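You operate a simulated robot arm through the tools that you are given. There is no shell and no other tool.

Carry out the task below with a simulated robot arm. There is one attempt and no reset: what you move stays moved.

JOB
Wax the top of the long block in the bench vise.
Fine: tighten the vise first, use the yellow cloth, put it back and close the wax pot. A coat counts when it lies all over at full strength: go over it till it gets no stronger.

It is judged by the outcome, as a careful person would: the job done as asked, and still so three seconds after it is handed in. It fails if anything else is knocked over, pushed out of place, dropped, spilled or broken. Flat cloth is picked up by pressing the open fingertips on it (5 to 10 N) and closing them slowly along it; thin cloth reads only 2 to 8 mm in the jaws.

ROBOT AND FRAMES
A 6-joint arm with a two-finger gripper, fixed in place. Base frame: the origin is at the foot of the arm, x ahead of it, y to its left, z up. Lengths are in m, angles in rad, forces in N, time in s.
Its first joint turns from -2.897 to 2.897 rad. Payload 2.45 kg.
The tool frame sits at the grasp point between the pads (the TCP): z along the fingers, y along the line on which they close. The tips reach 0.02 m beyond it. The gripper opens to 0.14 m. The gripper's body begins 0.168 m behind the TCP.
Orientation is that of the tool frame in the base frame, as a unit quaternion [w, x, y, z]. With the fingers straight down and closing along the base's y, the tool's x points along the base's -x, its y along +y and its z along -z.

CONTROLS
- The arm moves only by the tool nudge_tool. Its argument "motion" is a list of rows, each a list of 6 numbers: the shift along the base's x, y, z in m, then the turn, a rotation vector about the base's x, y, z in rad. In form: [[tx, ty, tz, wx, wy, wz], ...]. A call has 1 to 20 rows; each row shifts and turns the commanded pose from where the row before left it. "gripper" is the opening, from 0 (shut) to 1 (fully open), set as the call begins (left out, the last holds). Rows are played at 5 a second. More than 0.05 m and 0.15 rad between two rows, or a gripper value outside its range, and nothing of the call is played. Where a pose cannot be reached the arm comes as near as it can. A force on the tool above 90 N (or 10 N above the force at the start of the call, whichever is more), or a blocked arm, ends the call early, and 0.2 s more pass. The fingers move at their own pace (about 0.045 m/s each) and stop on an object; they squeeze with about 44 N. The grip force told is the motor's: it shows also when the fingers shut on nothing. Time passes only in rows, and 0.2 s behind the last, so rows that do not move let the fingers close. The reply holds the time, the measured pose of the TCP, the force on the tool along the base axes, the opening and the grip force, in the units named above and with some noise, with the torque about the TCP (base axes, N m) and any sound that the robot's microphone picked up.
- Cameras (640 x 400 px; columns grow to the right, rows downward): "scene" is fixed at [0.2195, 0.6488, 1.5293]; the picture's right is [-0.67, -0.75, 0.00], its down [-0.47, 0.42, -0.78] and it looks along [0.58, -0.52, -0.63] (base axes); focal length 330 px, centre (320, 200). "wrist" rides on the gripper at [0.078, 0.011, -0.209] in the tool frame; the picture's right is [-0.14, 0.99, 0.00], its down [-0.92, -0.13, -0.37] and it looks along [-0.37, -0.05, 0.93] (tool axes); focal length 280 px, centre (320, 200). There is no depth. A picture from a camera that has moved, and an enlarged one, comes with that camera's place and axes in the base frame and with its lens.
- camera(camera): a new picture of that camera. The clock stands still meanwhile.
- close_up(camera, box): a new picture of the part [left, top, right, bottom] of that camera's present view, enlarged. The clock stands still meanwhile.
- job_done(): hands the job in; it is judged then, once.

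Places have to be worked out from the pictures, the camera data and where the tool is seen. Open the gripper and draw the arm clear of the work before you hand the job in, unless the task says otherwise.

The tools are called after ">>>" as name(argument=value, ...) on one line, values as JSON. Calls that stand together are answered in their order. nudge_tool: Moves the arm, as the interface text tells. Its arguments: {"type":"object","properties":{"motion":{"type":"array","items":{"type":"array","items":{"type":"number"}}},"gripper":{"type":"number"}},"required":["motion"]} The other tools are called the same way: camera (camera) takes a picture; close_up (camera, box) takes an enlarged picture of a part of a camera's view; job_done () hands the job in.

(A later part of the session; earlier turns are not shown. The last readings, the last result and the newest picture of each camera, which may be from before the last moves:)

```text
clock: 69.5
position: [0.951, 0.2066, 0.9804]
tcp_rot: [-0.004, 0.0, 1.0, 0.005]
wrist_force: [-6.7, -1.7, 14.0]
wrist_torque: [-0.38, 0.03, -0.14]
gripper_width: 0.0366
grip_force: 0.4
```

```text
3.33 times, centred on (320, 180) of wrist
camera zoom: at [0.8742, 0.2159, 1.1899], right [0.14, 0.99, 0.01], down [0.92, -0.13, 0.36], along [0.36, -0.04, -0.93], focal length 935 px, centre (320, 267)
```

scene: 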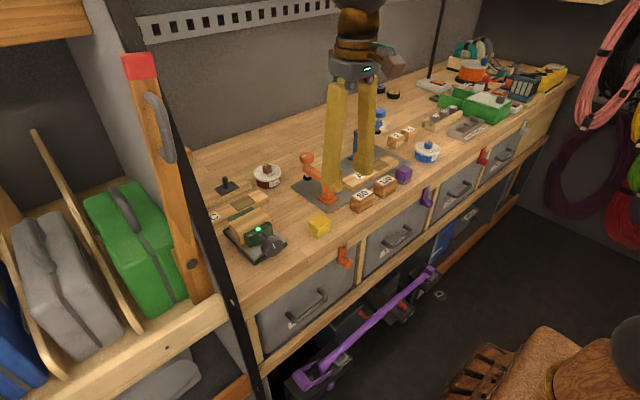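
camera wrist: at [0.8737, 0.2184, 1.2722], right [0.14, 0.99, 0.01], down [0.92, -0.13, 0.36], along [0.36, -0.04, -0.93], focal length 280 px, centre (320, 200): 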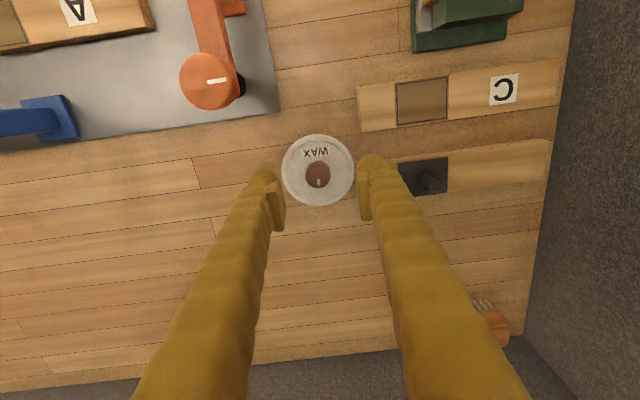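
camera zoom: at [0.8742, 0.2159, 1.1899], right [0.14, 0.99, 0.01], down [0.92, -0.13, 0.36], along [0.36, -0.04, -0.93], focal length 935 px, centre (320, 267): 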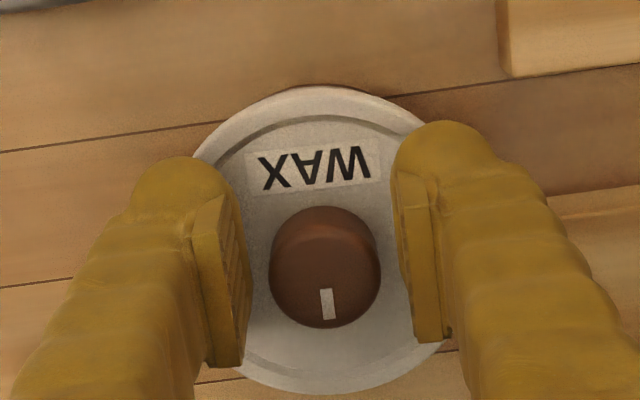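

Lid surface felt at tip height 0.960 (14 N). I ease up 1 mm and close gently on the knob.

>>> nudge_tool(motion=[[0, 0.0005, 0.001, 0, 0, 0], [0, 0, 0, 0, 0, 0]])

>>> nudge_tool(motion=[[0, 0, 0, 0, 0, 0], [0, 0, 0, 0, 0, 0], [0, 0, 0, 0, 0, 0]], gripper=0.17)

>>> close_up(camera="wrist", box=[240, 120, 400, 240])

>>> close_up(camera="scene", box=[235, 145, 305, 205])

```text
clock: 70.1
position: [0.9509, 0.2075, 0.9797]
tcp_rot: [-0.004, 0.0, 1.0, 0.006]
wrist_force: [-0.3, -2.1, 3.9]
wrist_torque: [-0.13, -0.03, -0.08]
gripper_width: 0.0376
grip_force: 1.0
```

```text
clock: 70.9
position: [0.9517, 0.2077, 0.9821]
tcp_rot: [-0.004, 0.001, 1.0, 0.005]
wrist_force: [2.3, -2.5, 4.3]
wrist_torque: [-0.08, -0.07, 0.0]
gripper_width: 0.0253
grip_force: 1.4
```

```text
3.33 times, centred on (320, 180) of wrist
camera zoom: at [0.8744, 0.2164, 1.1905], right [0.14, 0.99, 0.01], down [0.92, -0.13, 0.36], along [0.36, -0.04, -0.93], focal length 935 px, centre (320, 267)
```

zoom: 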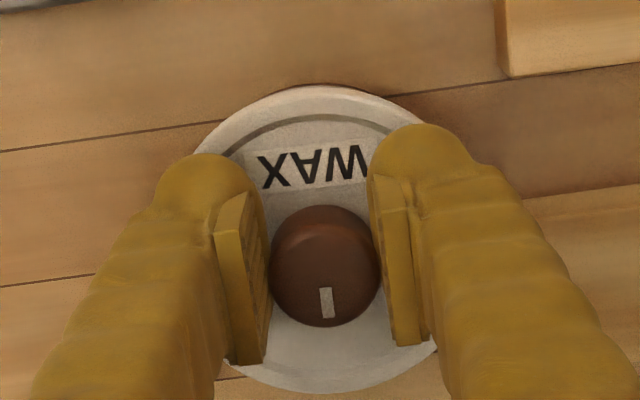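

```text
6.67 times, centred on (270, 175) of scene
camera zoom: at [0.2195, 0.6488, 1.5293], right [-0.67, -0.75, 0.0], down [-0.47, 0.42, -0.78], along [0.58, -0.52, -0.63], focal length 2200 px, centre (653, 367)
```

zoom: 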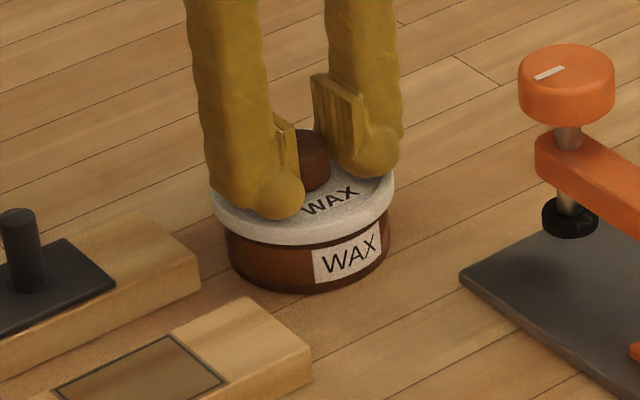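

The pads are close to the knob sides. Closing further for a firm grip.

>>> nudge_tool(motion=[[0, 0, 0, 0, 0, 0], [0, 0, 0, 0, 0, 0]], gripper=0.13)

```text
clock: 71.5
position: [0.9505, 0.207, 0.9804]
tcp_rot: [-0.005, 0.001, 1.0, 0.005]
wrist_force: [1.7, -3.6, 3.0]
wrist_torque: [-0.13, -0.02, 0.02]
gripper_width: 0.0242
grip_force: 40.4
```

Firm grip at 24 mm. I lift a few millimetres and see whether the lid comes free.

>>> nudge_tool(motion=[[0, 0, 0.002, 0, 0, 0], [0, 0, 0.002, 0, 0, 0], [0, 0, 0.002, 0, 0, 0], [0, 0, 0, 0, 0, 0]])

>>> close_up(camera="scene", box=[235, 145, 305, 205])

```text
clock: 72.5
position: [0.95, 0.207, 0.9865]
tcp_rot: [-0.004, 0.001, 1.0, 0.006]
wrist_force: [0.0, -0.2, 0.2]
wrist_torque: [0.02, 0.01, -0.03]
gripper_width: 0.0237
grip_force: 44.4
heard: snap
```

```text
6.67 times, centred on (270, 175) of scene
camera zoom: at [0.2195, 0.6488, 1.5293], right [-0.67, -0.75, 0.0], down [-0.47, 0.42, -0.78], along [0.58, -0.52, -0.63], focal length 2200 px, centre (653, 367)
```

zoom: 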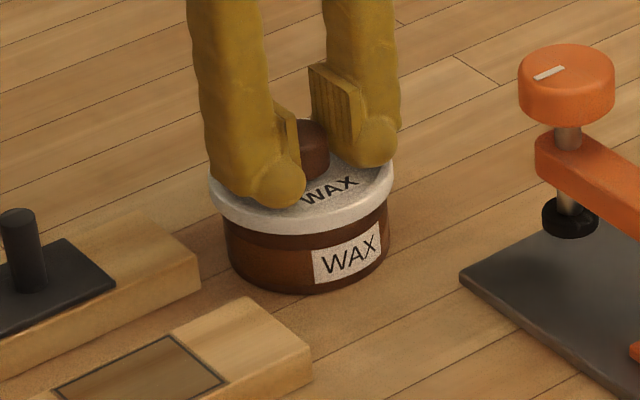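

A snap was heard and the lid is off. I raise it and carry it to the free bench spot at about (0.94, 0.085).

>>> nudge_tool(motion=[[0, 0, 0.02, 0, 0, 0], [0, 0, 0.03, 0, 0, 0], [0, -0.04, 0, 0, 0, 0], [-0.005, -0.04, 0, 0, 0, 0], [-0.005, -0.042, 0, 0, 0, 0], [0, 0, -0.02, 0, 0, 0], [0, 0, 0, 0, 0, 0]])

>>> camera(camera="wrist")

>>> close_up(camera="scene", box=[225, 105, 355, 215])

```text
clock: 74.1
position: [0.9403, 0.0851, 1.0171]
tcp_rot: [-0.005, 0.001, 1.0, 0.005]
wrist_force: [0.2, 0.3, -0.4]
wrist_torque: [0.03, 0.0, -0.01]
gripper_width: 0.0234
grip_force: 43.5
```

```text
taken
camera wrist: at [0.8642, 0.0943, 1.2261], right [0.14, 0.99, 0.01], down [0.92, -0.13, 0.36], along [0.36, -0.04, -0.93], focal length 280 px, centre (320, 200)
```

wrist: 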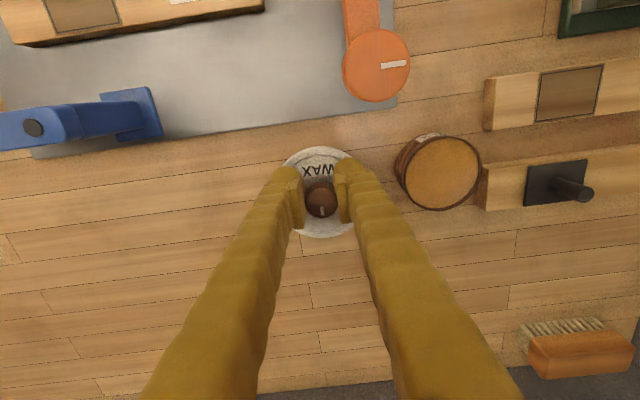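

```text
3.64 times, centred on (290, 160) of scene
camera zoom: at [0.2195, 0.6488, 1.5293], right [-0.67, -0.75, 0.0], down [-0.47, 0.42, -0.78], along [0.58, -0.52, -0.63], focal length 1200 px, centre (429, 346)
```

zoom: 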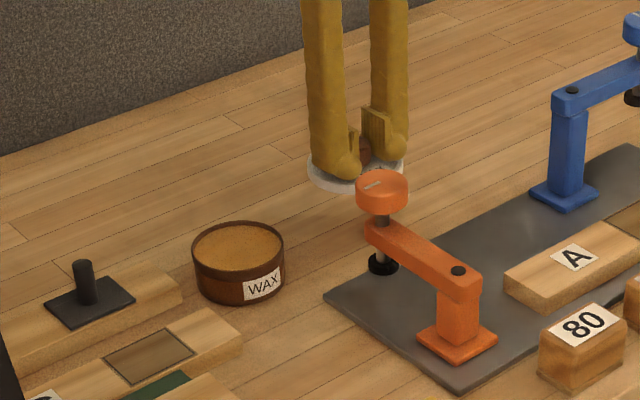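

The pot is open, with wax nearly to the rim. I lower the lid to the bench, feeling for contact.

>>> nudge_tool(motion=[[0, 0, -0.02, 0, 0, 0], [0, 0, -0.02, 0, 0, 0], [0, 0, -0.01, 0, 0, 0], [0, 0, 0, 0, 0, 0]])

>>> nudge_tool(motion=[[0, 0, -0.004, 0, 0, 0], [0, 0, -0.003, 0, 0, 0], [0, 0, 0, 0, 0, 0]])

>>> close_up(camera="scene", box=[255, 105, 335, 175])

```text
clock: 75.1
position: [0.9382, 0.0862, 0.9667]
tcp_rot: [-0.003, 0.001, 1.0, 0.005]
wrist_force: [0.5, 0.0, -0.5]
wrist_torque: [0.03, 0.01, 0.01]
gripper_width: 0.0234
grip_force: 44.1
```

```text
clock: 75.9
position: [0.9389, 0.0857, 0.9605]
tcp_rot: [-0.005, 0.001, 1.0, 0.005]
wrist_force: [-0.2, 0.9, -0.1]
wrist_torque: [0.02, 0.03, 0.0]
gripper_width: 0.0233
grip_force: 44.1
```

```text
5.71 times, centred on (295, 140) of scene
camera zoom: at [0.2195, 0.6488, 1.5293], right [-0.67, -0.75, 0.0], down [-0.47, 0.42, -0.78], along [0.58, -0.52, -0.63], focal length 1886 px, centre (463, 543)
```

zoom: 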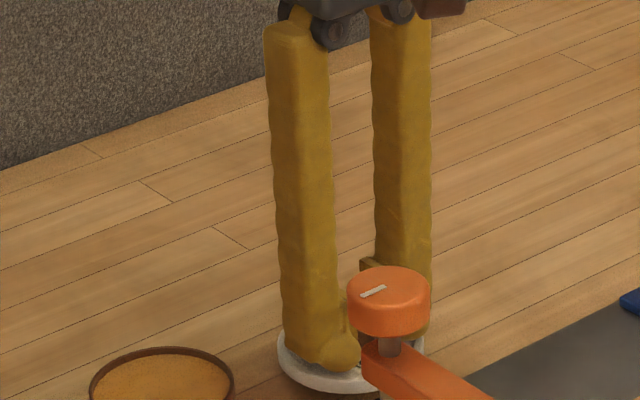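

>>> nudge_tool(motion=[[0, 0, -0.003, 0, 0, 0], [0, 0, -0.003, 0, 0, 0], [0, 0, 0, 0, 0, 0]])

>>> nudge_tool(motion=[[0, 0, -0.002, 0, 0, 0], [0, 0, 0, 0, 0, 0]])

```text
clock: 76.7
position: [0.9387, 0.0856, 0.9531]
tcp_rot: [-0.004, 0.002, 1.0, 0.005]
wrist_force: [-0.8, -0.3, -0.2]
wrist_torque: [0.0, -0.02, -0.01]
gripper_width: 0.0234
grip_force: 44.1
```

```text
clock: 77.3
position: [0.9393, 0.0854, 0.95]
tcp_rot: [-0.004, 0.0, 1.0, 0.006]
wrist_force: [-0.2, -0.4, 0.5]
wrist_torque: [-0.03, -0.03, 0.0]
gripper_width: 0.0233
grip_force: 44.5
```

No contact yet at z 0.950; continuing in 2 mm steps.

>>> nudge_tool(motion=[[0, 0, -0.002, 0, 0, 0], [0, 0, 0, 0, 0, 0]])

>>> nudge_tool(motion=[[0, 0, -0.002, 0, 0, 0], [0, 0, 0, 0, 0, 0]])

>>> close_up(camera="wrist", box=[240, 120, 400, 240])

```text
clock: 77.9
position: [0.9393, 0.0861, 0.9503]
tcp_rot: [-0.003, 0.0, 1.0, 0.005]
wrist_force: [1.6, -0.5, 3.7]
wrist_torque: [-0.21, -0.05, 0.03]
gripper_width: 0.0236
grip_force: 43.6
```

```text
clock: 78.5
position: [0.9413, 0.0852, 0.9497]
tcp_rot: [-0.003, 0.001, 1.0, 0.006]
wrist_force: [-12.8, 2.8, 30.3]
wrist_torque: [-0.03, -0.07, 0.06]
gripper_width: 0.0232
grip_force: 44.2
```

```text
3.33 times, centred on (320, 180) of wrist
camera zoom: at [0.8639, 0.0943, 1.159], right [0.14, 0.99, 0.01], down [0.92, -0.13, 0.36], along [0.36, -0.04, -0.93], focal length 935 px, centre (320, 267)
```

zoom: 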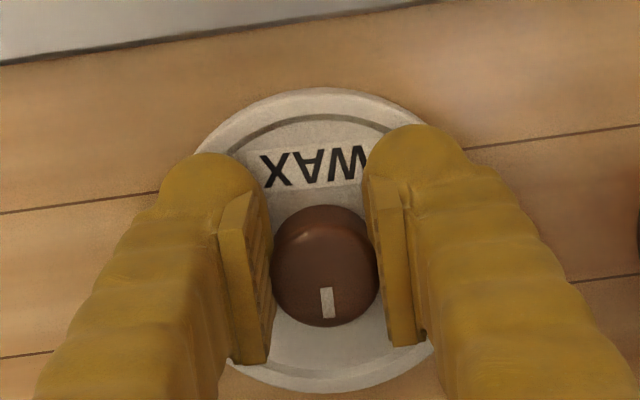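

The lid rests on the bench. I ease off, open, and rise.

>>> nudge_tool(motion=[[0, 0, 0.0025, 0, 0, 0], [0, 0, 0, 0, 0, 0]])

>>> nudge_tool(motion=[[0, 0, 0, 0, 0, 0], [0, 0, 0, 0, 0, 0], [0, 0, 0.02, 0, 0, 0], [0, 0, 0.04, 0, 0, 0], [0, 0, 0.04, 0, 0, 0], [0, 0, 0.04, 0, 0, 0], [0, 0, 0, 0, 0, 0]], gripper=0.3)

>>> camera(camera="wrist")

>>> camera(camera="scene")

```text
clock: 79.1
position: [0.9415, 0.0851, 0.9482]
tcp_rot: [-0.004, 0.001, 1.0, 0.005]
wrist_force: [0.5, -0.8, 0.7]
wrist_torque: [0.03, -0.02, -0.02]
gripper_width: 0.0237
grip_force: 43.9
```

```text
clock: 80.7
position: [0.9406, 0.0849, 1.09]
tcp_rot: [-0.004, 0.001, 1.0, 0.005]
wrist_force: [0.8, 0.2, -0.6]
wrist_torque: [-0.01, -0.01, -0.01]
gripper_width: 0.0421
grip_force: 0.1
```

```text
taken
camera wrist: at [0.8644, 0.0933, 1.2997], right [0.14, 0.99, 0.01], down [0.92, -0.13, 0.36], along [0.36, -0.04, -0.93], focal length 280 px, centre (320, 200)
```

wrist: 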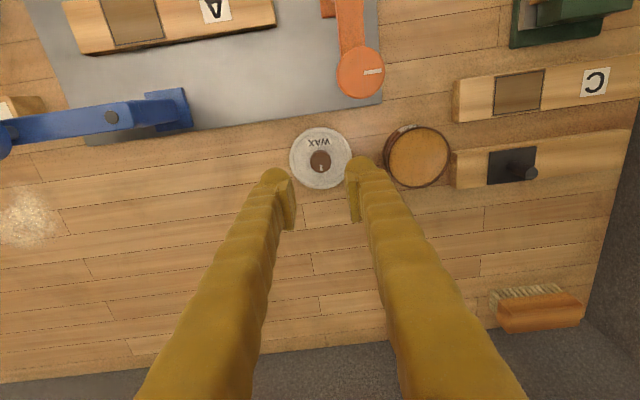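

```text
taken
```

scene: 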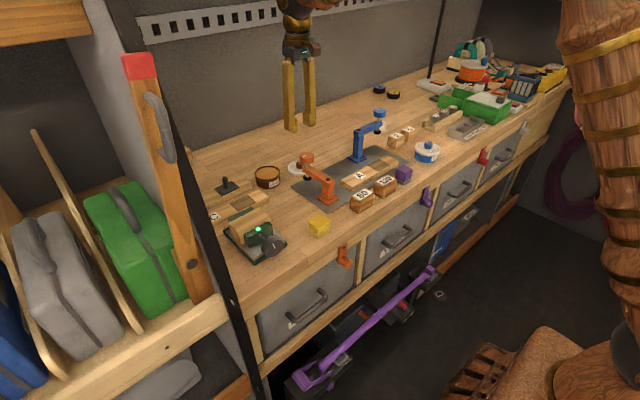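

Lid is parked safely. Now I go to view the yellow cloth from above.

>>> nudge_tool(motion=[[0, 0, 0.03, 0, 0, 0], [-0.04, 0.0187, 0, 0, 0, 0], [-0.04, 0.0187, 0, 0, 0, 0], [-0.04, 0.0187, 0, 0, 0, 0], [-0.04, 0.0187, 0, 0, 0, 0], [-0.04, 0.0187, 0, 0, 0, 0], [-0.04, 0.0187, 0, 0, 0, 0], [-0.04, 0.0187, 0, 0, 0, 0], [-0.03, 0.0187, 0, 0, 0, 0], [0, 0, 0, 0, 0, 0]], gripper=1.0)

>>> camera(camera="wrist")

>>> close_up(camera="wrist", box=[230, 130, 430, 280])

>>> close_up(camera="scene", box=[290, 195, 350, 245])

```text
clock: 82.9
position: [0.6323, 0.2354, 1.1205]
tcp_rot: [-0.005, 0.0, 1.0, 0.005]
wrist_force: [0.3, -0.6, -0.3]
wrist_torque: [0.0, 0.02, 0.02]
gripper_width: 0.1402
grip_force: 0.0
```

```text
taken
camera wrist: at [0.5551, 0.245, 1.3303], right [0.14, 0.99, 0.01], down [0.92, -0.13, 0.36], along [0.36, -0.04, -0.93], focal length 280 px, centre (320, 200)
```

wrist: 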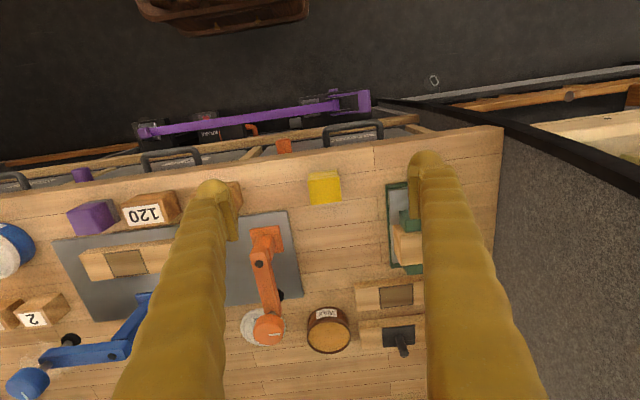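

```text
2.67 times, centred on (330, 205) of wrist
camera zoom: at [0.5551, 0.245, 1.3303], right [0.14, 0.99, 0.01], down [0.92, -0.13, 0.36], along [0.36, -0.04, -0.93], focal length 748 px, centre (293, 187)
```

zoom: 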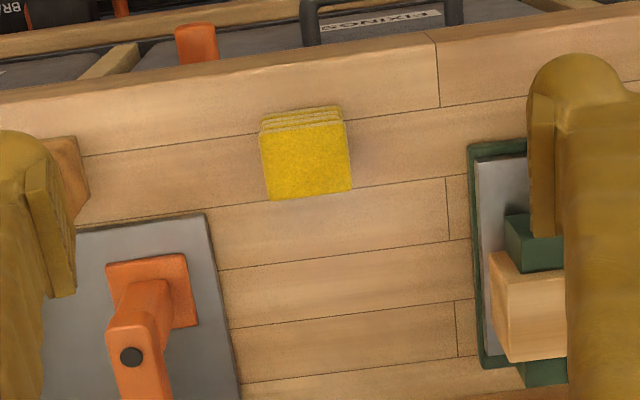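

```text
8.00 times, centred on (320, 220) of scene
camera zoom: at [0.2195, 0.6488, 1.5293], right [-0.67, -0.75, 0.0], down [-0.47, 0.42, -0.78], along [0.58, -0.52, -0.63], focal length 2640 px, centre (320, 40)
```

zoom: 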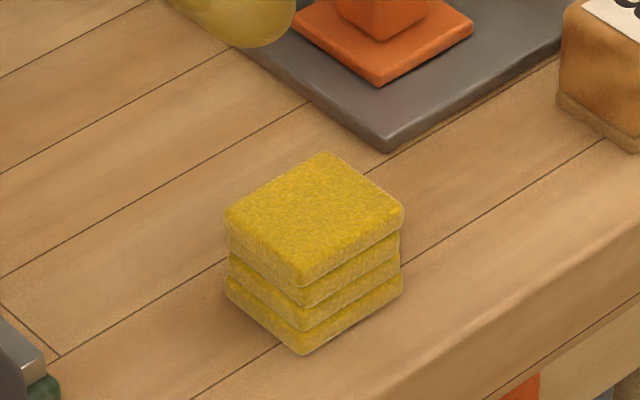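

The cloth is a folded pad about 44×44×30 mm centred at (0.682, 0.238), aligned with the base axes. I'll grasp it by the sides, leaving its underside about 1 cm proud of the tips.

>>> nudge_tool(motion=[[0.025, 0.001, -0.03, 0, 0, 0], [0.025, 0.001, -0.04, 0, 0, 0], [0, 0, -0.04, 0, 0, 0], [0, 0, -0.03, 0, 0, 0], [0, 0, 0, 0, 0, 0]], gripper=0.5)

>>> close_up(camera="wrist", box=[220, 120, 420, 270])

>>> close_up(camera="scene", box=[280, 170, 370, 250])

```text
clock: 84.1
position: [0.6815, 0.2352, 0.981]
tcp_rot: [-0.004, 0.001, 1.0, 0.006]
wrist_force: [0.1, -0.6, 0.3]
wrist_torque: [0.0, 0.01, 0.02]
gripper_width: 0.0701
grip_force: 0.1
```

```text
2.67 times, centred on (320, 195) of wrist
camera zoom: at [0.6048, 0.2443, 1.1897], right [0.14, 0.99, 0.01], down [0.92, -0.13, 0.36], along [0.36, -0.04, -0.93], focal length 748 px, centre (320, 213)
```

zoom: 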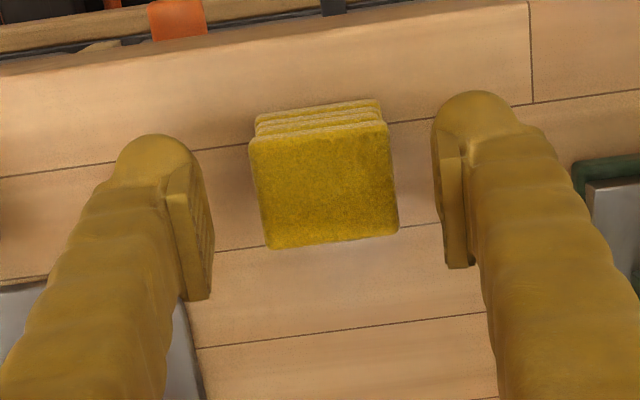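

```text
5.00 times, centred on (325, 210) of scene
camera zoom: at [0.2195, 0.6488, 1.5293], right [-0.67, -0.75, 0.0], down [-0.47, 0.42, -0.78], along [0.58, -0.52, -0.63], focal length 1650 px, centre (295, 150)
```

zoom: 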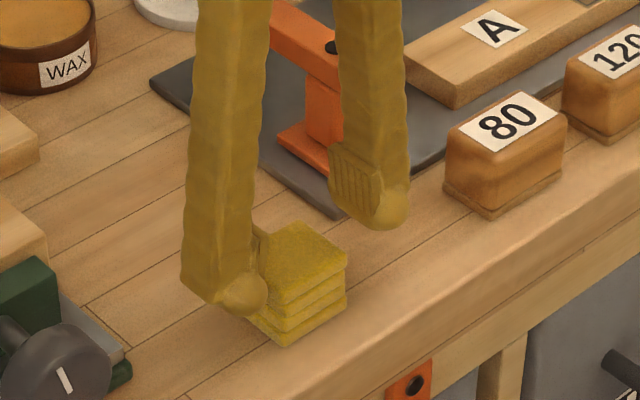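

Cloth centre is about 4–5 mm further in +x; shift and descend to grip height.

>>> nudge_tool(motion=[[0.004, 0.001, -0.015, 0, 0, 0], [0, 0, -0.012, 0, 0, 0], [0, 0, -0.006, 0, 0, 0], [0, 0, 0, 0, 0, 0]])

>>> nudge_tool(motion=[[0, 0, 0, 0, 0, 0], [0, 0, 0, 0, 0, 0], [0, 0, 0, 0, 0, 0]], gripper=0.36)

>>> close_up(camera="wrist", box=[220, 120, 420, 270])

>>> close_up(camera="scene", box=[280, 170, 370, 250])

```text
clock: 85.1
position: [0.6857, 0.2382, 0.9459]
tcp_rot: [-0.005, 0.001, 1.0, 0.006]
wrist_force: [0.0, -0.9, 0.8]
wrist_torque: [0.0, 0.0, 0.01]
gripper_width: 0.0701
grip_force: 0.0
```

```text
clock: 85.9
position: [0.6862, 0.2381, 0.9475]
tcp_rot: [-0.004, 0.0, 1.0, 0.005]
wrist_force: [0.3, 0.7, 0.0]
wrist_torque: [0.0, -0.01, -0.02]
gripper_width: 0.0503
grip_force: 0.1
```

```text
2.67 times, centred on (320, 195) of wrist
camera zoom: at [0.6088, 0.2472, 1.1569], right [0.14, 0.99, 0.01], down [0.92, -0.13, 0.36], along [0.36, -0.04, -0.93], focal length 748 px, centre (320, 213)
```

zoom: 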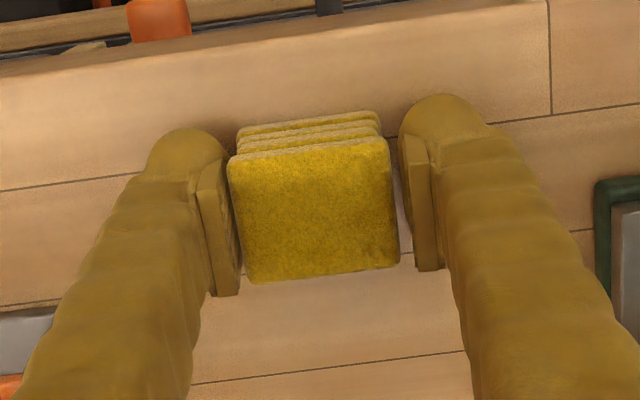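

```text
5.00 times, centred on (325, 210) of scene
camera zoom: at [0.2195, 0.6488, 1.5293], right [-0.67, -0.75, 0.0], down [-0.47, 0.42, -0.78], along [0.58, -0.52, -0.63], focal length 1650 px, centre (295, 150)
```

zoom: 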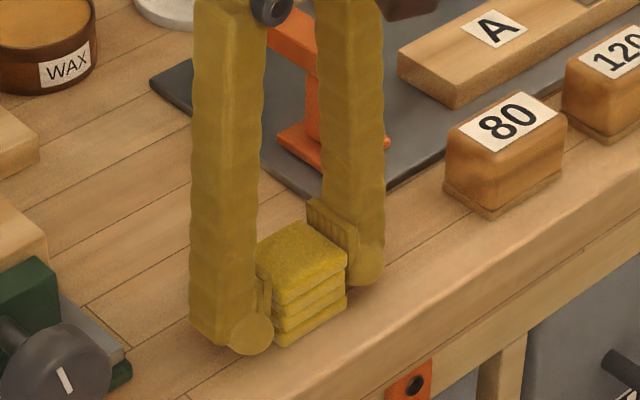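

Well centred around the cloth. Closing to grip it.

>>> nudge_tool(motion=[[0, -0.001, 0, 0, 0, 0], [0, 0, 0, 0, 0, 0], [0, 0, 0, 0, 0, 0], [0, 0, 0, 0, 0, 0]], gripper=0.25)

>>> close_up(camera="wrist", box=[220, 120, 420, 270])

```text
clock: 86.9
position: [0.685, 0.237, 0.9477]
tcp_rot: [-0.003, 0.001, 1.0, 0.004]
wrist_force: [0.4, -0.2, 2.2]
wrist_torque: [-0.04, 0.03, 0.0]
gripper_width: 0.0442
grip_force: 43.7
```

```text
2.67 times, centred on (320, 195) of wrist
camera zoom: at [0.6087, 0.2459, 1.1569], right [0.14, 0.99, 0.01], down [0.92, -0.13, 0.36], along [0.36, -0.04, -0.93], focal length 748 px, centre (320, 213)
```

zoom: 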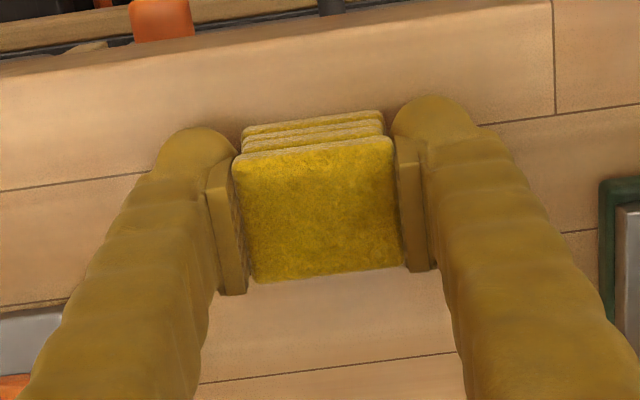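

Firm grip at 44 mm. I lift and check the whole pad comes along.

>>> nudge_tool(motion=[[0, 0, 0.01, 0, 0, 0], [0, 0, 0.03, 0, 0, 0], [0, 0, 0.04, 0, 0, 0], [0, 0, 0.04, 0, 0, 0], [0, 0, 0, 0, 0, 0]])

>>> close_up(camera="scene", box=[260, 130, 380, 250])

```text
clock: 88.1
position: [0.6857, 0.2365, 1.0665]
tcp_rot: [-0.004, 0.001, 1.0, 0.006]
wrist_force: [0.5, -0.1, -0.5]
wrist_torque: [-0.01, -0.01, 0.03]
gripper_width: 0.0444
grip_force: 43.2
```

```text
3.33 times, centred on (320, 190) of scene
camera zoom: at [0.2195, 0.6488, 1.5293], right [-0.67, -0.75, 0.0], down [-0.47, 0.42, -0.78], along [0.58, -0.52, -0.63], focal length 1100 px, centre (320, 233)
```

zoom: 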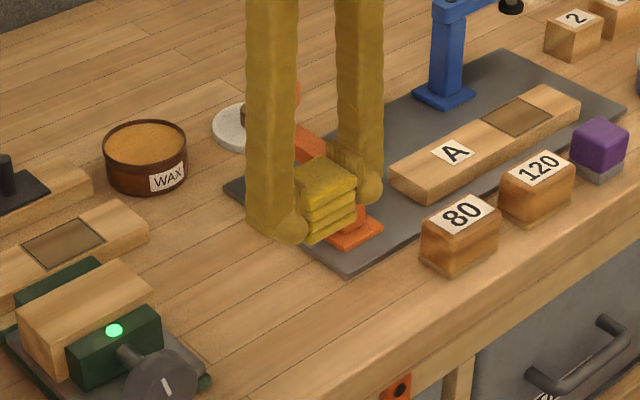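

The whole pad is held. Carrying it over the open wax pot.

>>> nudge_tool(motion=[[0.038, -0.0042, 0, 0, 0, 0], [0.038, -0.0042, 0, 0, 0, 0], [0.038, -0.0042, 0, 0, 0, 0], [0.038, -0.0042, 0, 0, 0, 0], [0.038, -0.0042, 0, 0, 0, 0], [0.038, -0.0042, 0, 0, 0, 0], [0.038, -0.0042, 0, 0, 0, 0], [0, 0, -0.03, 0, 0, 0], [0, 0, 0, 0, 0, 0]])

>>> camera(camera="wrist")

>>> close_up(camera="scene", box=[225, 125, 325, 205])

```text
clock: 90.1
position: [0.9524, 0.2062, 1.036]
tcp_rot: [-0.004, 0.001, 1.0, 0.005]
wrist_force: [0.2, -1.0, -0.2]
wrist_torque: [-0.02, 0.03, 0.01]
gripper_width: 0.0443
grip_force: 44.5
```

```text
taken
camera wrist: at [0.8758, 0.2154, 1.2459], right [0.14, 0.99, 0.01], down [0.92, -0.13, 0.36], along [0.36, -0.04, -0.93], focal length 280 px, centre (320, 200)
```

wrist: 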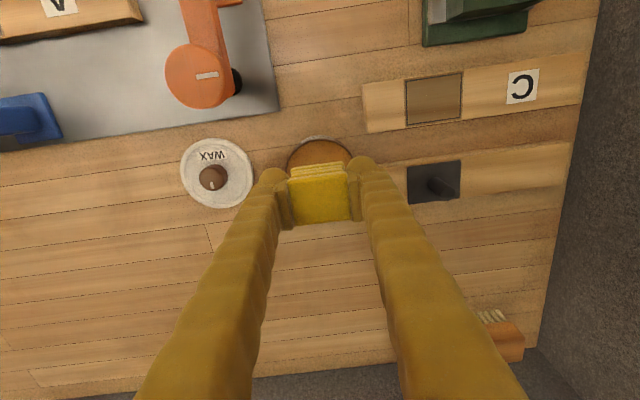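

```text
5.00 times, centred on (275, 165) of scene
camera zoom: at [0.2195, 0.6488, 1.5293], right [-0.67, -0.75, 0.0], down [-0.47, 0.42, -0.78], along [0.58, -0.52, -0.63], focal length 1650 px, centre (545, 375)
```

zoom: 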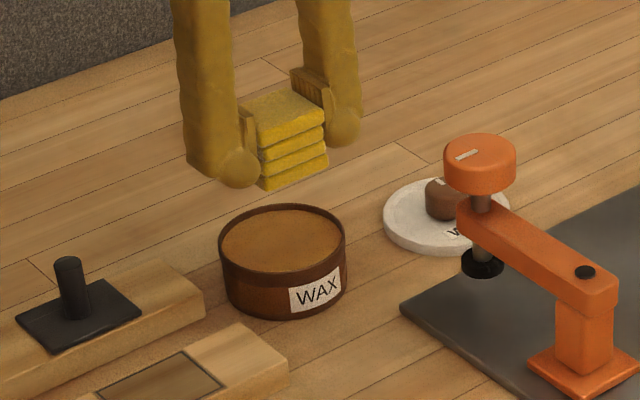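

Aligned over the pot. Descend slowly onto the wax, watching for contact.

>>> nudge_tool(motion=[[0.001, 0.001, -0.02, 0, 0, 0], [0, 0, -0.015, 0, 0, 0], [0, 0, -0.008, 0, 0, 0], [0, 0, 0, 0, 0, 0]])

>>> nudge_tool(motion=[[0, 0, -0.003, 0, 0, 0], [0, 0, -0.003, 0, 0, 0], [0, 0, 0, 0, 0, 0]])

>>> close_up(camera="scene", box=[225, 125, 325, 205])

```text
clock: 91.1
position: [0.9512, 0.2081, 0.994]
tcp_rot: [-0.004, 0.002, 1.0, 0.006]
wrist_force: [1.1, 0.2, -0.6]
wrist_torque: [-0.01, 0.03, 0.04]
gripper_width: 0.0443
grip_force: 43.9
```

```text
clock: 91.9
position: [0.9515, 0.2078, 0.9875]
tcp_rot: [-0.003, 0.0, 1.0, 0.005]
wrist_force: [0.8, 0.1, 0.5]
wrist_torque: [-0.03, -0.04, 0.0]
gripper_width: 0.0445
grip_force: 43.9
```

```text
5.00 times, centred on (275, 165) of scene
camera zoom: at [0.2195, 0.6488, 1.5293], right [-0.67, -0.75, 0.0], down [-0.47, 0.42, -0.78], along [0.58, -0.52, -0.63], focal length 1650 px, centre (545, 375)
```

zoom: 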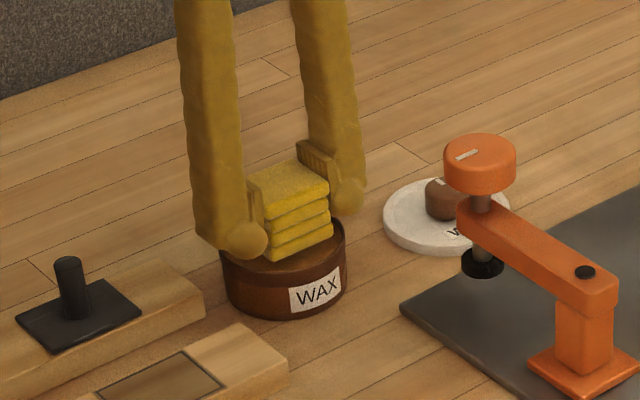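

>>> nudge_tool(motion=[[0, 0, -0.002, 0, 0, 0], [0, 0, -0.002, 0, 0, 0], [0, 0, 0, 0, 0, 0]])

>>> nudge_tool(motion=[[0, 0, -0.002, 0, 0, 0], [0, 0, 0, 0, 0, 0]])

>>> close_up(camera="scene", box=[225, 125, 325, 205])

```text
clock: 92.7
position: [0.9514, 0.2079, 0.9843]
tcp_rot: [-0.004, 0.0, 1.0, 0.005]
wrist_force: [0.5, -0.8, -0.2]
wrist_torque: [0.02, 0.03, -0.05]
gripper_width: 0.0442
grip_force: 44.1
```

```text
clock: 93.3
position: [0.952, 0.2081, 0.9819]
tcp_rot: [-0.004, 0.001, 1.0, 0.005]
wrist_force: [0.0, -0.7, -0.4]
wrist_torque: [-0.02, -0.04, 0.0]
gripper_width: 0.0444
grip_force: 43.9
```

```text
5.00 times, centred on (275, 165) of scene
camera zoom: at [0.2195, 0.6488, 1.5293], right [-0.67, -0.75, 0.0], down [-0.47, 0.42, -0.78], along [0.58, -0.52, -0.63], focal length 1650 px, centre (545, 375)
```

zoom: 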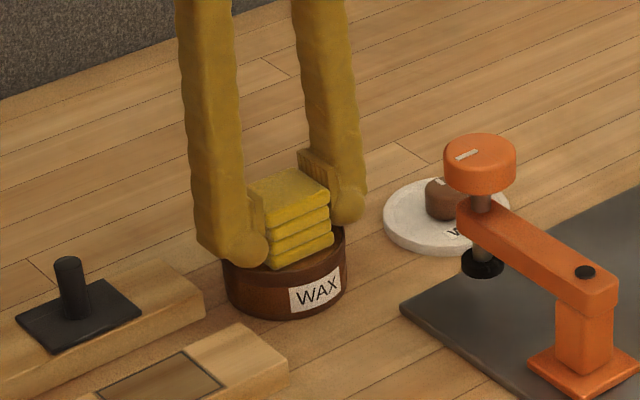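

No contact yet at 0.982; two millimetres at a time more.

>>> nudge_tool(motion=[[0, 0, -0.002, 0, 0, 0], [0, 0, 0, 0, 0, 0]])

>>> nudge_tool(motion=[[0, 0, -0.0015, 0, 0, 0], [0, 0, 0, 0, 0, 0]])

>>> close_up(camera="scene", box=[235, 145, 305, 205])

>>> close_up(camera="wrist", box=[240, 120, 400, 240])

```text
clock: 93.9
position: [0.952, 0.2086, 0.9799]
tcp_rot: [-0.004, 0.001, 1.0, 0.005]
wrist_force: [1.3, -1.1, 4.1]
wrist_torque: [-0.12, 0.0, -0.03]
gripper_width: 0.0445
grip_force: 44.0
```

```text
clock: 94.5
position: [0.9517, 0.2087, 0.9803]
tcp_rot: [-0.003, 0.001, 1.0, 0.007]
wrist_force: [-3.6, -4.4, 29.1]
wrist_torque: [-0.78, 0.27, -0.02]
gripper_width: 0.0445
grip_force: 43.8
```

```text
6.67 times, centred on (270, 175) of scene
camera zoom: at [0.2195, 0.6488, 1.5293], right [-0.67, -0.75, 0.0], down [-0.47, 0.42, -0.78], along [0.58, -0.52, -0.63], focal length 2200 px, centre (653, 367)
```

zoom: 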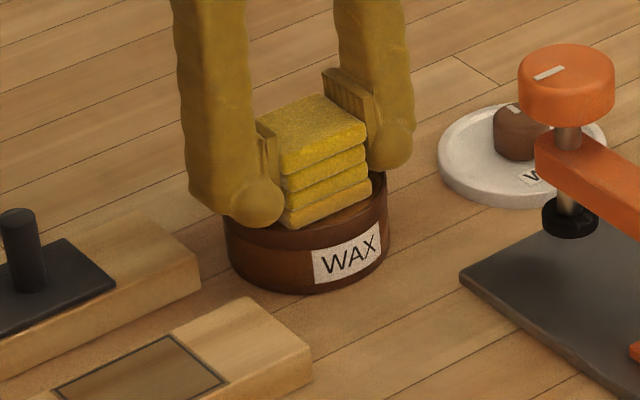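

```text
3.33 times, centred on (320, 180) of wrist
camera zoom: at [0.8753, 0.2171, 1.1895], right [0.14, 0.99, 0.01], down [0.92, -0.13, 0.36], along [0.36, -0.04, -0.93], focal length 935 px, centre (320, 267)
```

zoom: 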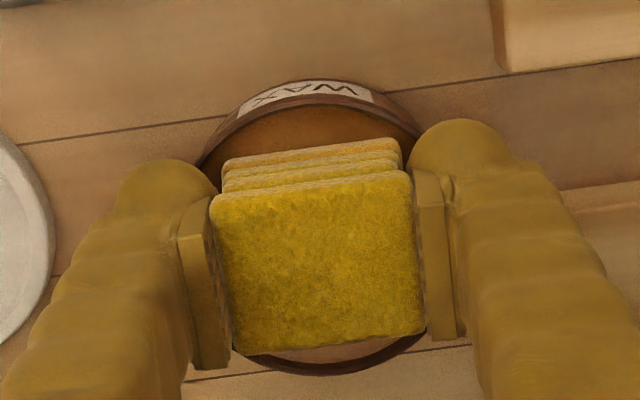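

Contact made (29 N). I ease the pressure a little and dwell with a tiny movement for the cloth to take up wax, then lift and look.

>>> nudge_tool(motion=[[0, 0, 0.001, 0, 0, 0], [0, 0, 0, 0, 0, 0], [0.001, 0, 0, 0, 0, 0], [-0.002, 0, 0, 0, 0, 0], [0.001, 0, 0, 0, 0, 0], [0, 0, 0, 0, 0, 0]])

>>> nudge_tool(motion=[[0, 0, 0.01, 0, 0, 0], [0, 0, 0.02, 0, 0, 0], [0, 0, 0.03, 0, 0, 0], [0, 0, 0, 0, 0, 0]])

>>> close_up(camera="scene", box=[225, 115, 315, 205])

>>> close_up(camera="wrist", box=[240, 120, 400, 240])

```text
clock: 95.9
position: [0.9527, 0.2082, 0.981]
tcp_rot: [-0.004, 0.001, 1.0, 0.007]
wrist_force: [-0.1, -0.7, 20.6]
wrist_torque: [-0.3, -0.06, -0.03]
gripper_width: 0.0444
grip_force: 43.9
```

```text
clock: 96.9
position: [0.9521, 0.2091, 1.0397]
tcp_rot: [-0.004, 0.001, 1.0, 0.006]
wrist_force: [0.0, 0.2, 0.1]
wrist_torque: [-0.02, -0.01, -0.02]
gripper_width: 0.0445
grip_force: 44.0
```

```text
4.44 times, centred on (270, 160) of scene
camera zoom: at [0.2195, 0.6488, 1.5293], right [-0.67, -0.75, 0.0], down [-0.47, 0.42, -0.78], along [0.58, -0.52, -0.63], focal length 1467 px, centre (542, 378)
```

zoom: 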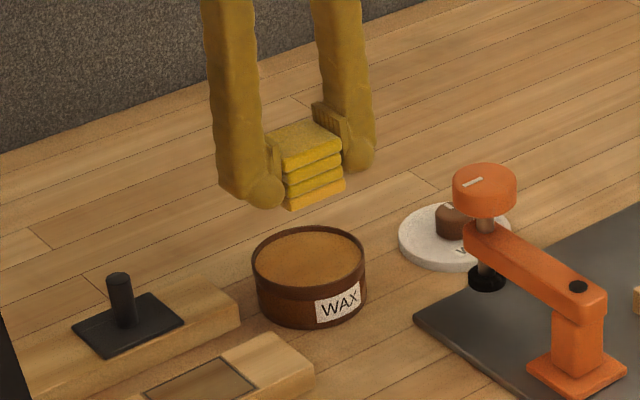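

```text
3.33 times, centred on (320, 180) of wrist
camera zoom: at [0.876, 0.2184, 1.2491], right [0.14, 0.99, 0.01], down [0.92, -0.13, 0.36], along [0.36, -0.04, -0.93], focal length 935 px, centre (320, 267)
```

zoom: 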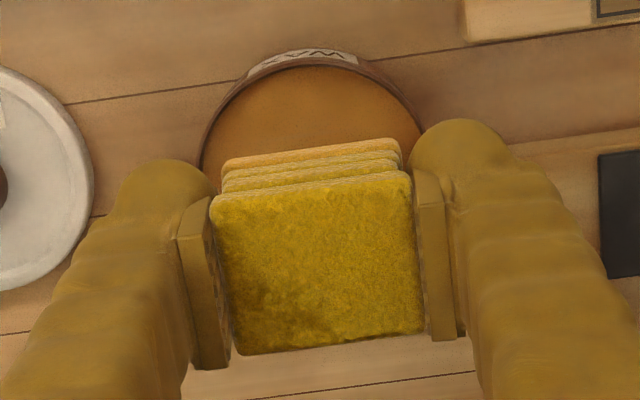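

The cloth's underside is now orange with wax. I look at the block closely to fix its top surface before moving there.

>>> close_up(camera="scene", box=[210, 190, 290, 270])

>>> nudge_tool(motion=[[-0.04, 0, 0.02, 0, 0, 0], [-0.04, 0.01, 0.02, 0, 0, 0], [-0.04, 0.02, 0.01, 0, 0, 0], [-0.04, 0.02, 0.01, 0, 0, 0], [0, 0.02, 0, 0, 0, 0], [0, 0, 0, 0, 0, 0]])

>>> camera(camera="wrist")

>>> camera(camera="scene")

```text
5.00 times, centred on (250, 230) of scene
camera zoom: at [0.2195, 0.6488, 1.5293], right [-0.67, -0.75, 0.0], down [-0.47, 0.42, -0.78], along [0.58, -0.52, -0.63], focal length 1650 px, centre (670, 50)
```

zoom: 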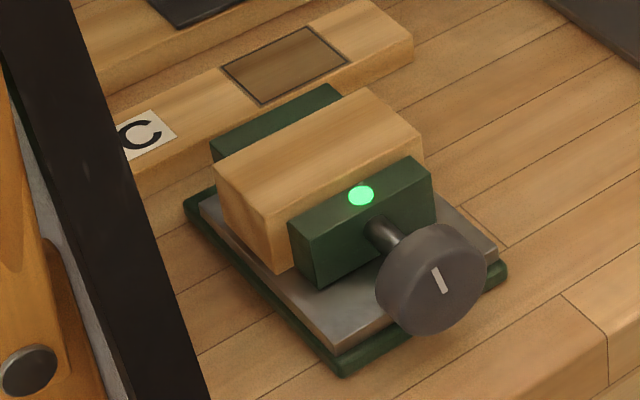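

```text
clock: 98.3
position: [0.7914, 0.2783, 1.1005]
tcp_rot: [-0.004, 0.0, 1.0, 0.006]
wrist_force: [0.0, 0.1, 0.2]
wrist_torque: [0.03, 0.03, -0.01]
gripper_width: 0.0444
grip_force: 44.4
```

```text
taken
camera wrist: at [0.7153, 0.2879, 1.31], right [0.14, 0.99, 0.01], down [0.92, -0.13, 0.36], along [0.36, -0.04, -0.93], focal length 280 px, centre (320, 200)
```

wrist: 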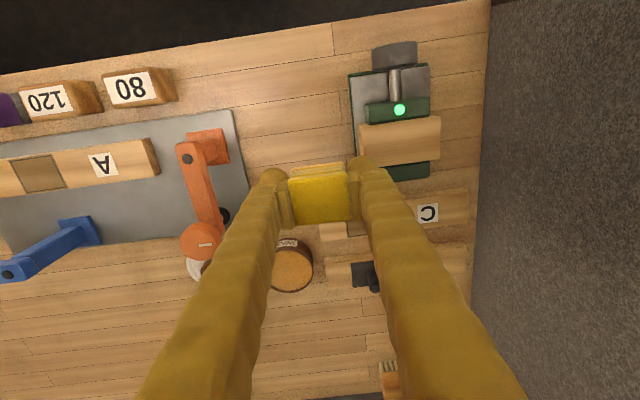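

```text
taken
```

scene: 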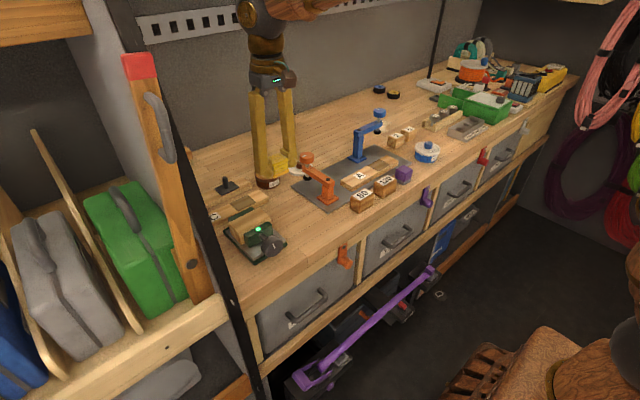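

I enlarge the wrist view on the block for its corner positions.

>>> close_up(camera="wrist", box=[330, 70, 470, 210])

```text
2.86 times, centred on (400, 140) of wrist
camera zoom: at [0.7153, 0.2879, 1.31], right [0.14, 0.99, 0.01], down [0.92, -0.13, 0.36], along [0.36, -0.04, -0.93], focal length 801 px, centre (91, 371)
```

zoom: 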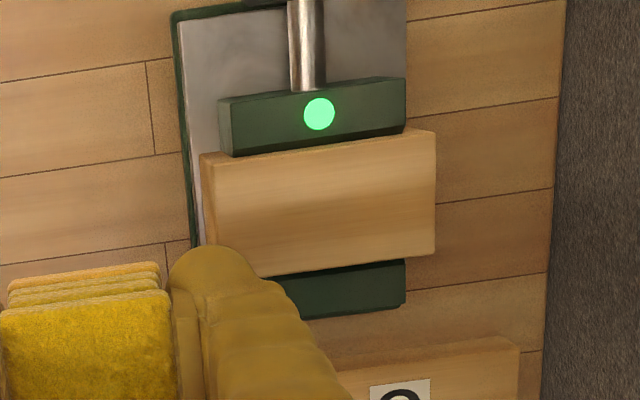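

The block's top spans about x 0.758–0.809, y 0.333–0.421 at z≈0.98 (a panel wall is near y 0.508, so I keep the hand at y ≤ 0.405). I move the waxed cloth over its centre.

>>> nudge_tool(motion=[[-0.002, 0.033, 0, 0, 0, 0], [-0.003, 0.033, 0, 0, 0, 0], [-0.002, 0.033, 0, 0, 0, 0], [0, 0, -0.03, 0, 0, 0], [0, 0, -0.02, 0, 0, 0], [0, 0, 0, 0, 0, 0], [0, 0, 0, 0, 0, 0]])

>>> close_up(camera="scene", box=[210, 160, 290, 260])

>>> camera(camera="wrist")

```text
clock: 99.9
position: [0.7838, 0.3788, 1.0513]
tcp_rot: [-0.003, 0.001, 1.0, 0.005]
wrist_force: [0.7, -0.7, 0.2]
wrist_torque: [-0.04, -0.04, 0.01]
gripper_width: 0.0444
grip_force: 44.1
```

```text
4.00 times, centred on (250, 210) of scene
camera zoom: at [0.2195, 0.6488, 1.5293], right [-0.67, -0.75, 0.0], down [-0.47, 0.42, -0.78], along [0.58, -0.52, -0.63], focal length 1320 px, centre (600, 160)
```

zoom: 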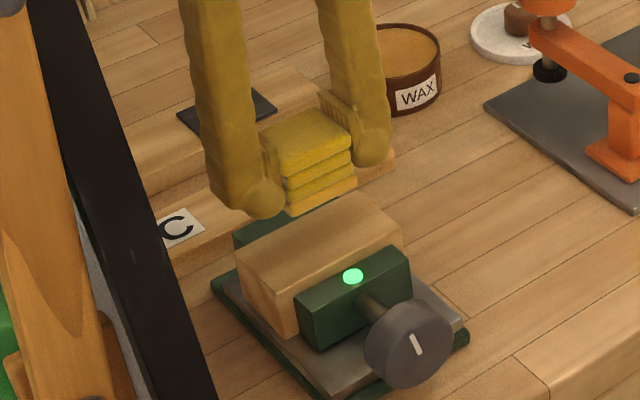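

```text
taken
camera wrist: at [0.7068, 0.3872, 1.2602], right [0.14, 0.99, 0.01], down [0.92, -0.13, 0.36], along [0.36, -0.04, -0.93], focal length 280 px, centre (320, 200)
```

wrist: 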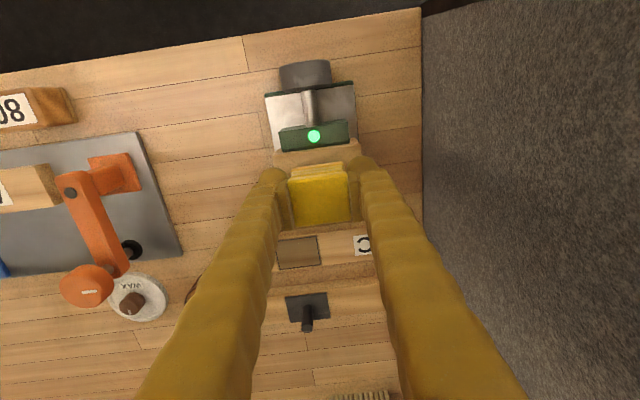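

Over the block. Lowering in small steps to contact.

>>> nudge_tool(motion=[[0, 0, -0.015, 0, 0, 0], [0, 0, -0.012, 0, 0, 0], [0, 0, -0.005, 0, 0, 0], [0, 0, 0, 0, 0, 0]])

>>> nudge_tool(motion=[[0, 0, -0.003, 0, 0, 0], [0, 0, -0.003, 0, 0, 0], [0, 0, 0, 0, 0, 0]])

>>> close_up(camera="scene", box=[210, 170, 290, 260])

```text
clock: 100.9
position: [0.784, 0.3753, 1.0197]
tcp_rot: [-0.004, 0.001, 1.0, 0.005]
wrist_force: [-0.3, -0.6, -1.2]
wrist_torque: [0.0, 0.02, 0.04]
gripper_width: 0.0445
grip_force: 44.1
```

```text
clock: 101.7
position: [0.7839, 0.3779, 1.013]
tcp_rot: [-0.005, 0.001, 1.0, 0.005]
wrist_force: [-0.5, 0.1, -0.4]
wrist_torque: [0.01, 0.03, 0.0]
gripper_width: 0.0442
grip_force: 44.5
```

```text
4.44 times, centred on (250, 215) of scene
camera zoom: at [0.2195, 0.6488, 1.5293], right [-0.67, -0.75, 0.0], down [-0.47, 0.42, -0.78], along [0.58, -0.52, -0.63], focal length 1467 px, centre (631, 133)
```

zoom: 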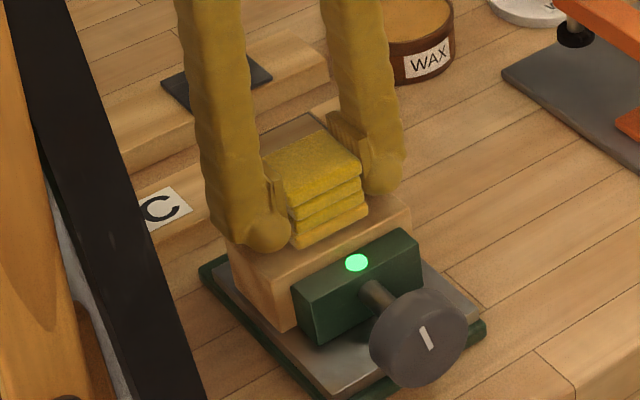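

>>> nudge_tool(motion=[[0, 0, -0.002, 0, 0, 0], [0, 0, -0.002, 0, 0, 0], [0, 0, 0, 0, 0, 0]])

>>> nudge_tool(motion=[[0, 0, -0.002, 0, 0, 0], [0, 0, 0, 0, 0, 0]])

```text
clock: 102.5
position: [0.7848, 0.3775, 1.0088]
tcp_rot: [-0.004, 0.001, 1.0, 0.007]
wrist_force: [-2.1, -3.2, 14.5]
wrist_torque: [-0.39, 0.06, -0.04]
gripper_width: 0.044
grip_force: 43.7
```

```text
clock: 103.1
position: [0.7847, 0.3785, 1.0078]
tcp_rot: [-0.002, 0.001, 1.0, 0.007]
wrist_force: [-5.1, 2.0, 44.9]
wrist_torque: [-0.35, 0.17, 0.01]
gripper_width: 0.0445
grip_force: 44.2
```

Contact is at TCP z≈1.009. I ease back to about 15 N and make the first pass along the block.

>>> nudge_tool(motion=[[0, 0, 0.002, 0, 0, 0], [0, 0.009, 0, 0, 0, 0], [0, 0.009, 0, 0, 0, 0], [0, 0.009, 0, 0, 0, 0], [0, -0.01, 0, 0, 0, 0], [0, -0.01, 0, 0, 0, 0], [0, -0.01, 0, 0, 0, 0], [0, -0.01, 0, 0, 0, 0], [0, -0.01, 0, 0, 0, 0], [0, -0.007, 0, 0, 0, 0], [0, 0, 0, 0, 0, 0]])

>>> close_up(camera="scene", box=[210, 170, 290, 260])

```text
clock: 105.5
position: [0.7851, 0.3493, 1.007]
tcp_rot: [-0.004, 0.001, 1.0, 0.006]
wrist_force: [2.0, 13.7, 40.4]
wrist_torque: [0.24, -0.09, 0.04]
gripper_width: 0.0445
grip_force: 44.2
```

```text
4.44 times, centred on (250, 215) of scene
camera zoom: at [0.2195, 0.6488, 1.5293], right [-0.67, -0.75, 0.0], down [-0.47, 0.42, -0.78], along [0.58, -0.52, -0.63], focal length 1467 px, centre (631, 133)
```

zoom: 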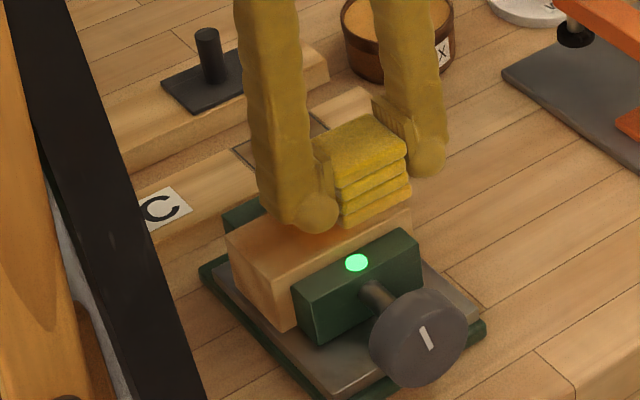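

An orange tint of wax appears where the cloth passed; force a bit high, so I lift 1.5 mm and do passes offset to the front and back edges.

>>> nudge_tool(motion=[[0, 0, 0.0015, 0, 0, 0], [-0.006, 0, 0, 0, 0, 0], [0, 0.01, 0, 0, 0, 0], [0, 0.01, 0, 0, 0, 0], [0, 0.01, 0, 0, 0, 0], [0, 0.01, 0, 0, 0, 0], [0, 0.01, 0, 0, 0, 0], [0, 0.006, 0, 0, 0, 0], [0.006, 0, 0, 0, 0, 0], [0.006, 0, 0, 0, 0, 0], [0, -0.01, 0, 0, 0, 0], [0, -0.01, 0, 0, 0, 0], [0, -0.01, 0, 0, 0, 0], [0, -0.01, 0, 0, 0, 0], [0, -0.01, 0, 0, 0, 0], [0, -0.006, 0, 0, 0, 0], [-0.006, 0, 0, 0, 0, 0]])

>>> close_up(camera="scene", box=[210, 170, 290, 260])

```text
clock: 109.1
position: [0.7856, 0.3481, 1.0101]
tcp_rot: [-0.003, 0.001, 1.0, 0.006]
wrist_force: [-0.1, 0.1, 0.6]
wrist_torque: [0.0, -0.02, -0.01]
gripper_width: 0.0441
grip_force: 44.1
```

```text
4.44 times, centred on (250, 215) of scene
camera zoom: at [0.2195, 0.6488, 1.5293], right [-0.67, -0.75, 0.0], down [-0.47, 0.42, -0.78], along [0.58, -0.52, -0.63], focal length 1467 px, centre (631, 133)
```

zoom: 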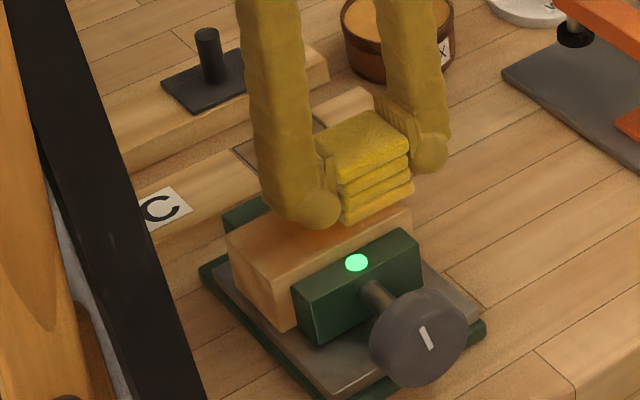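

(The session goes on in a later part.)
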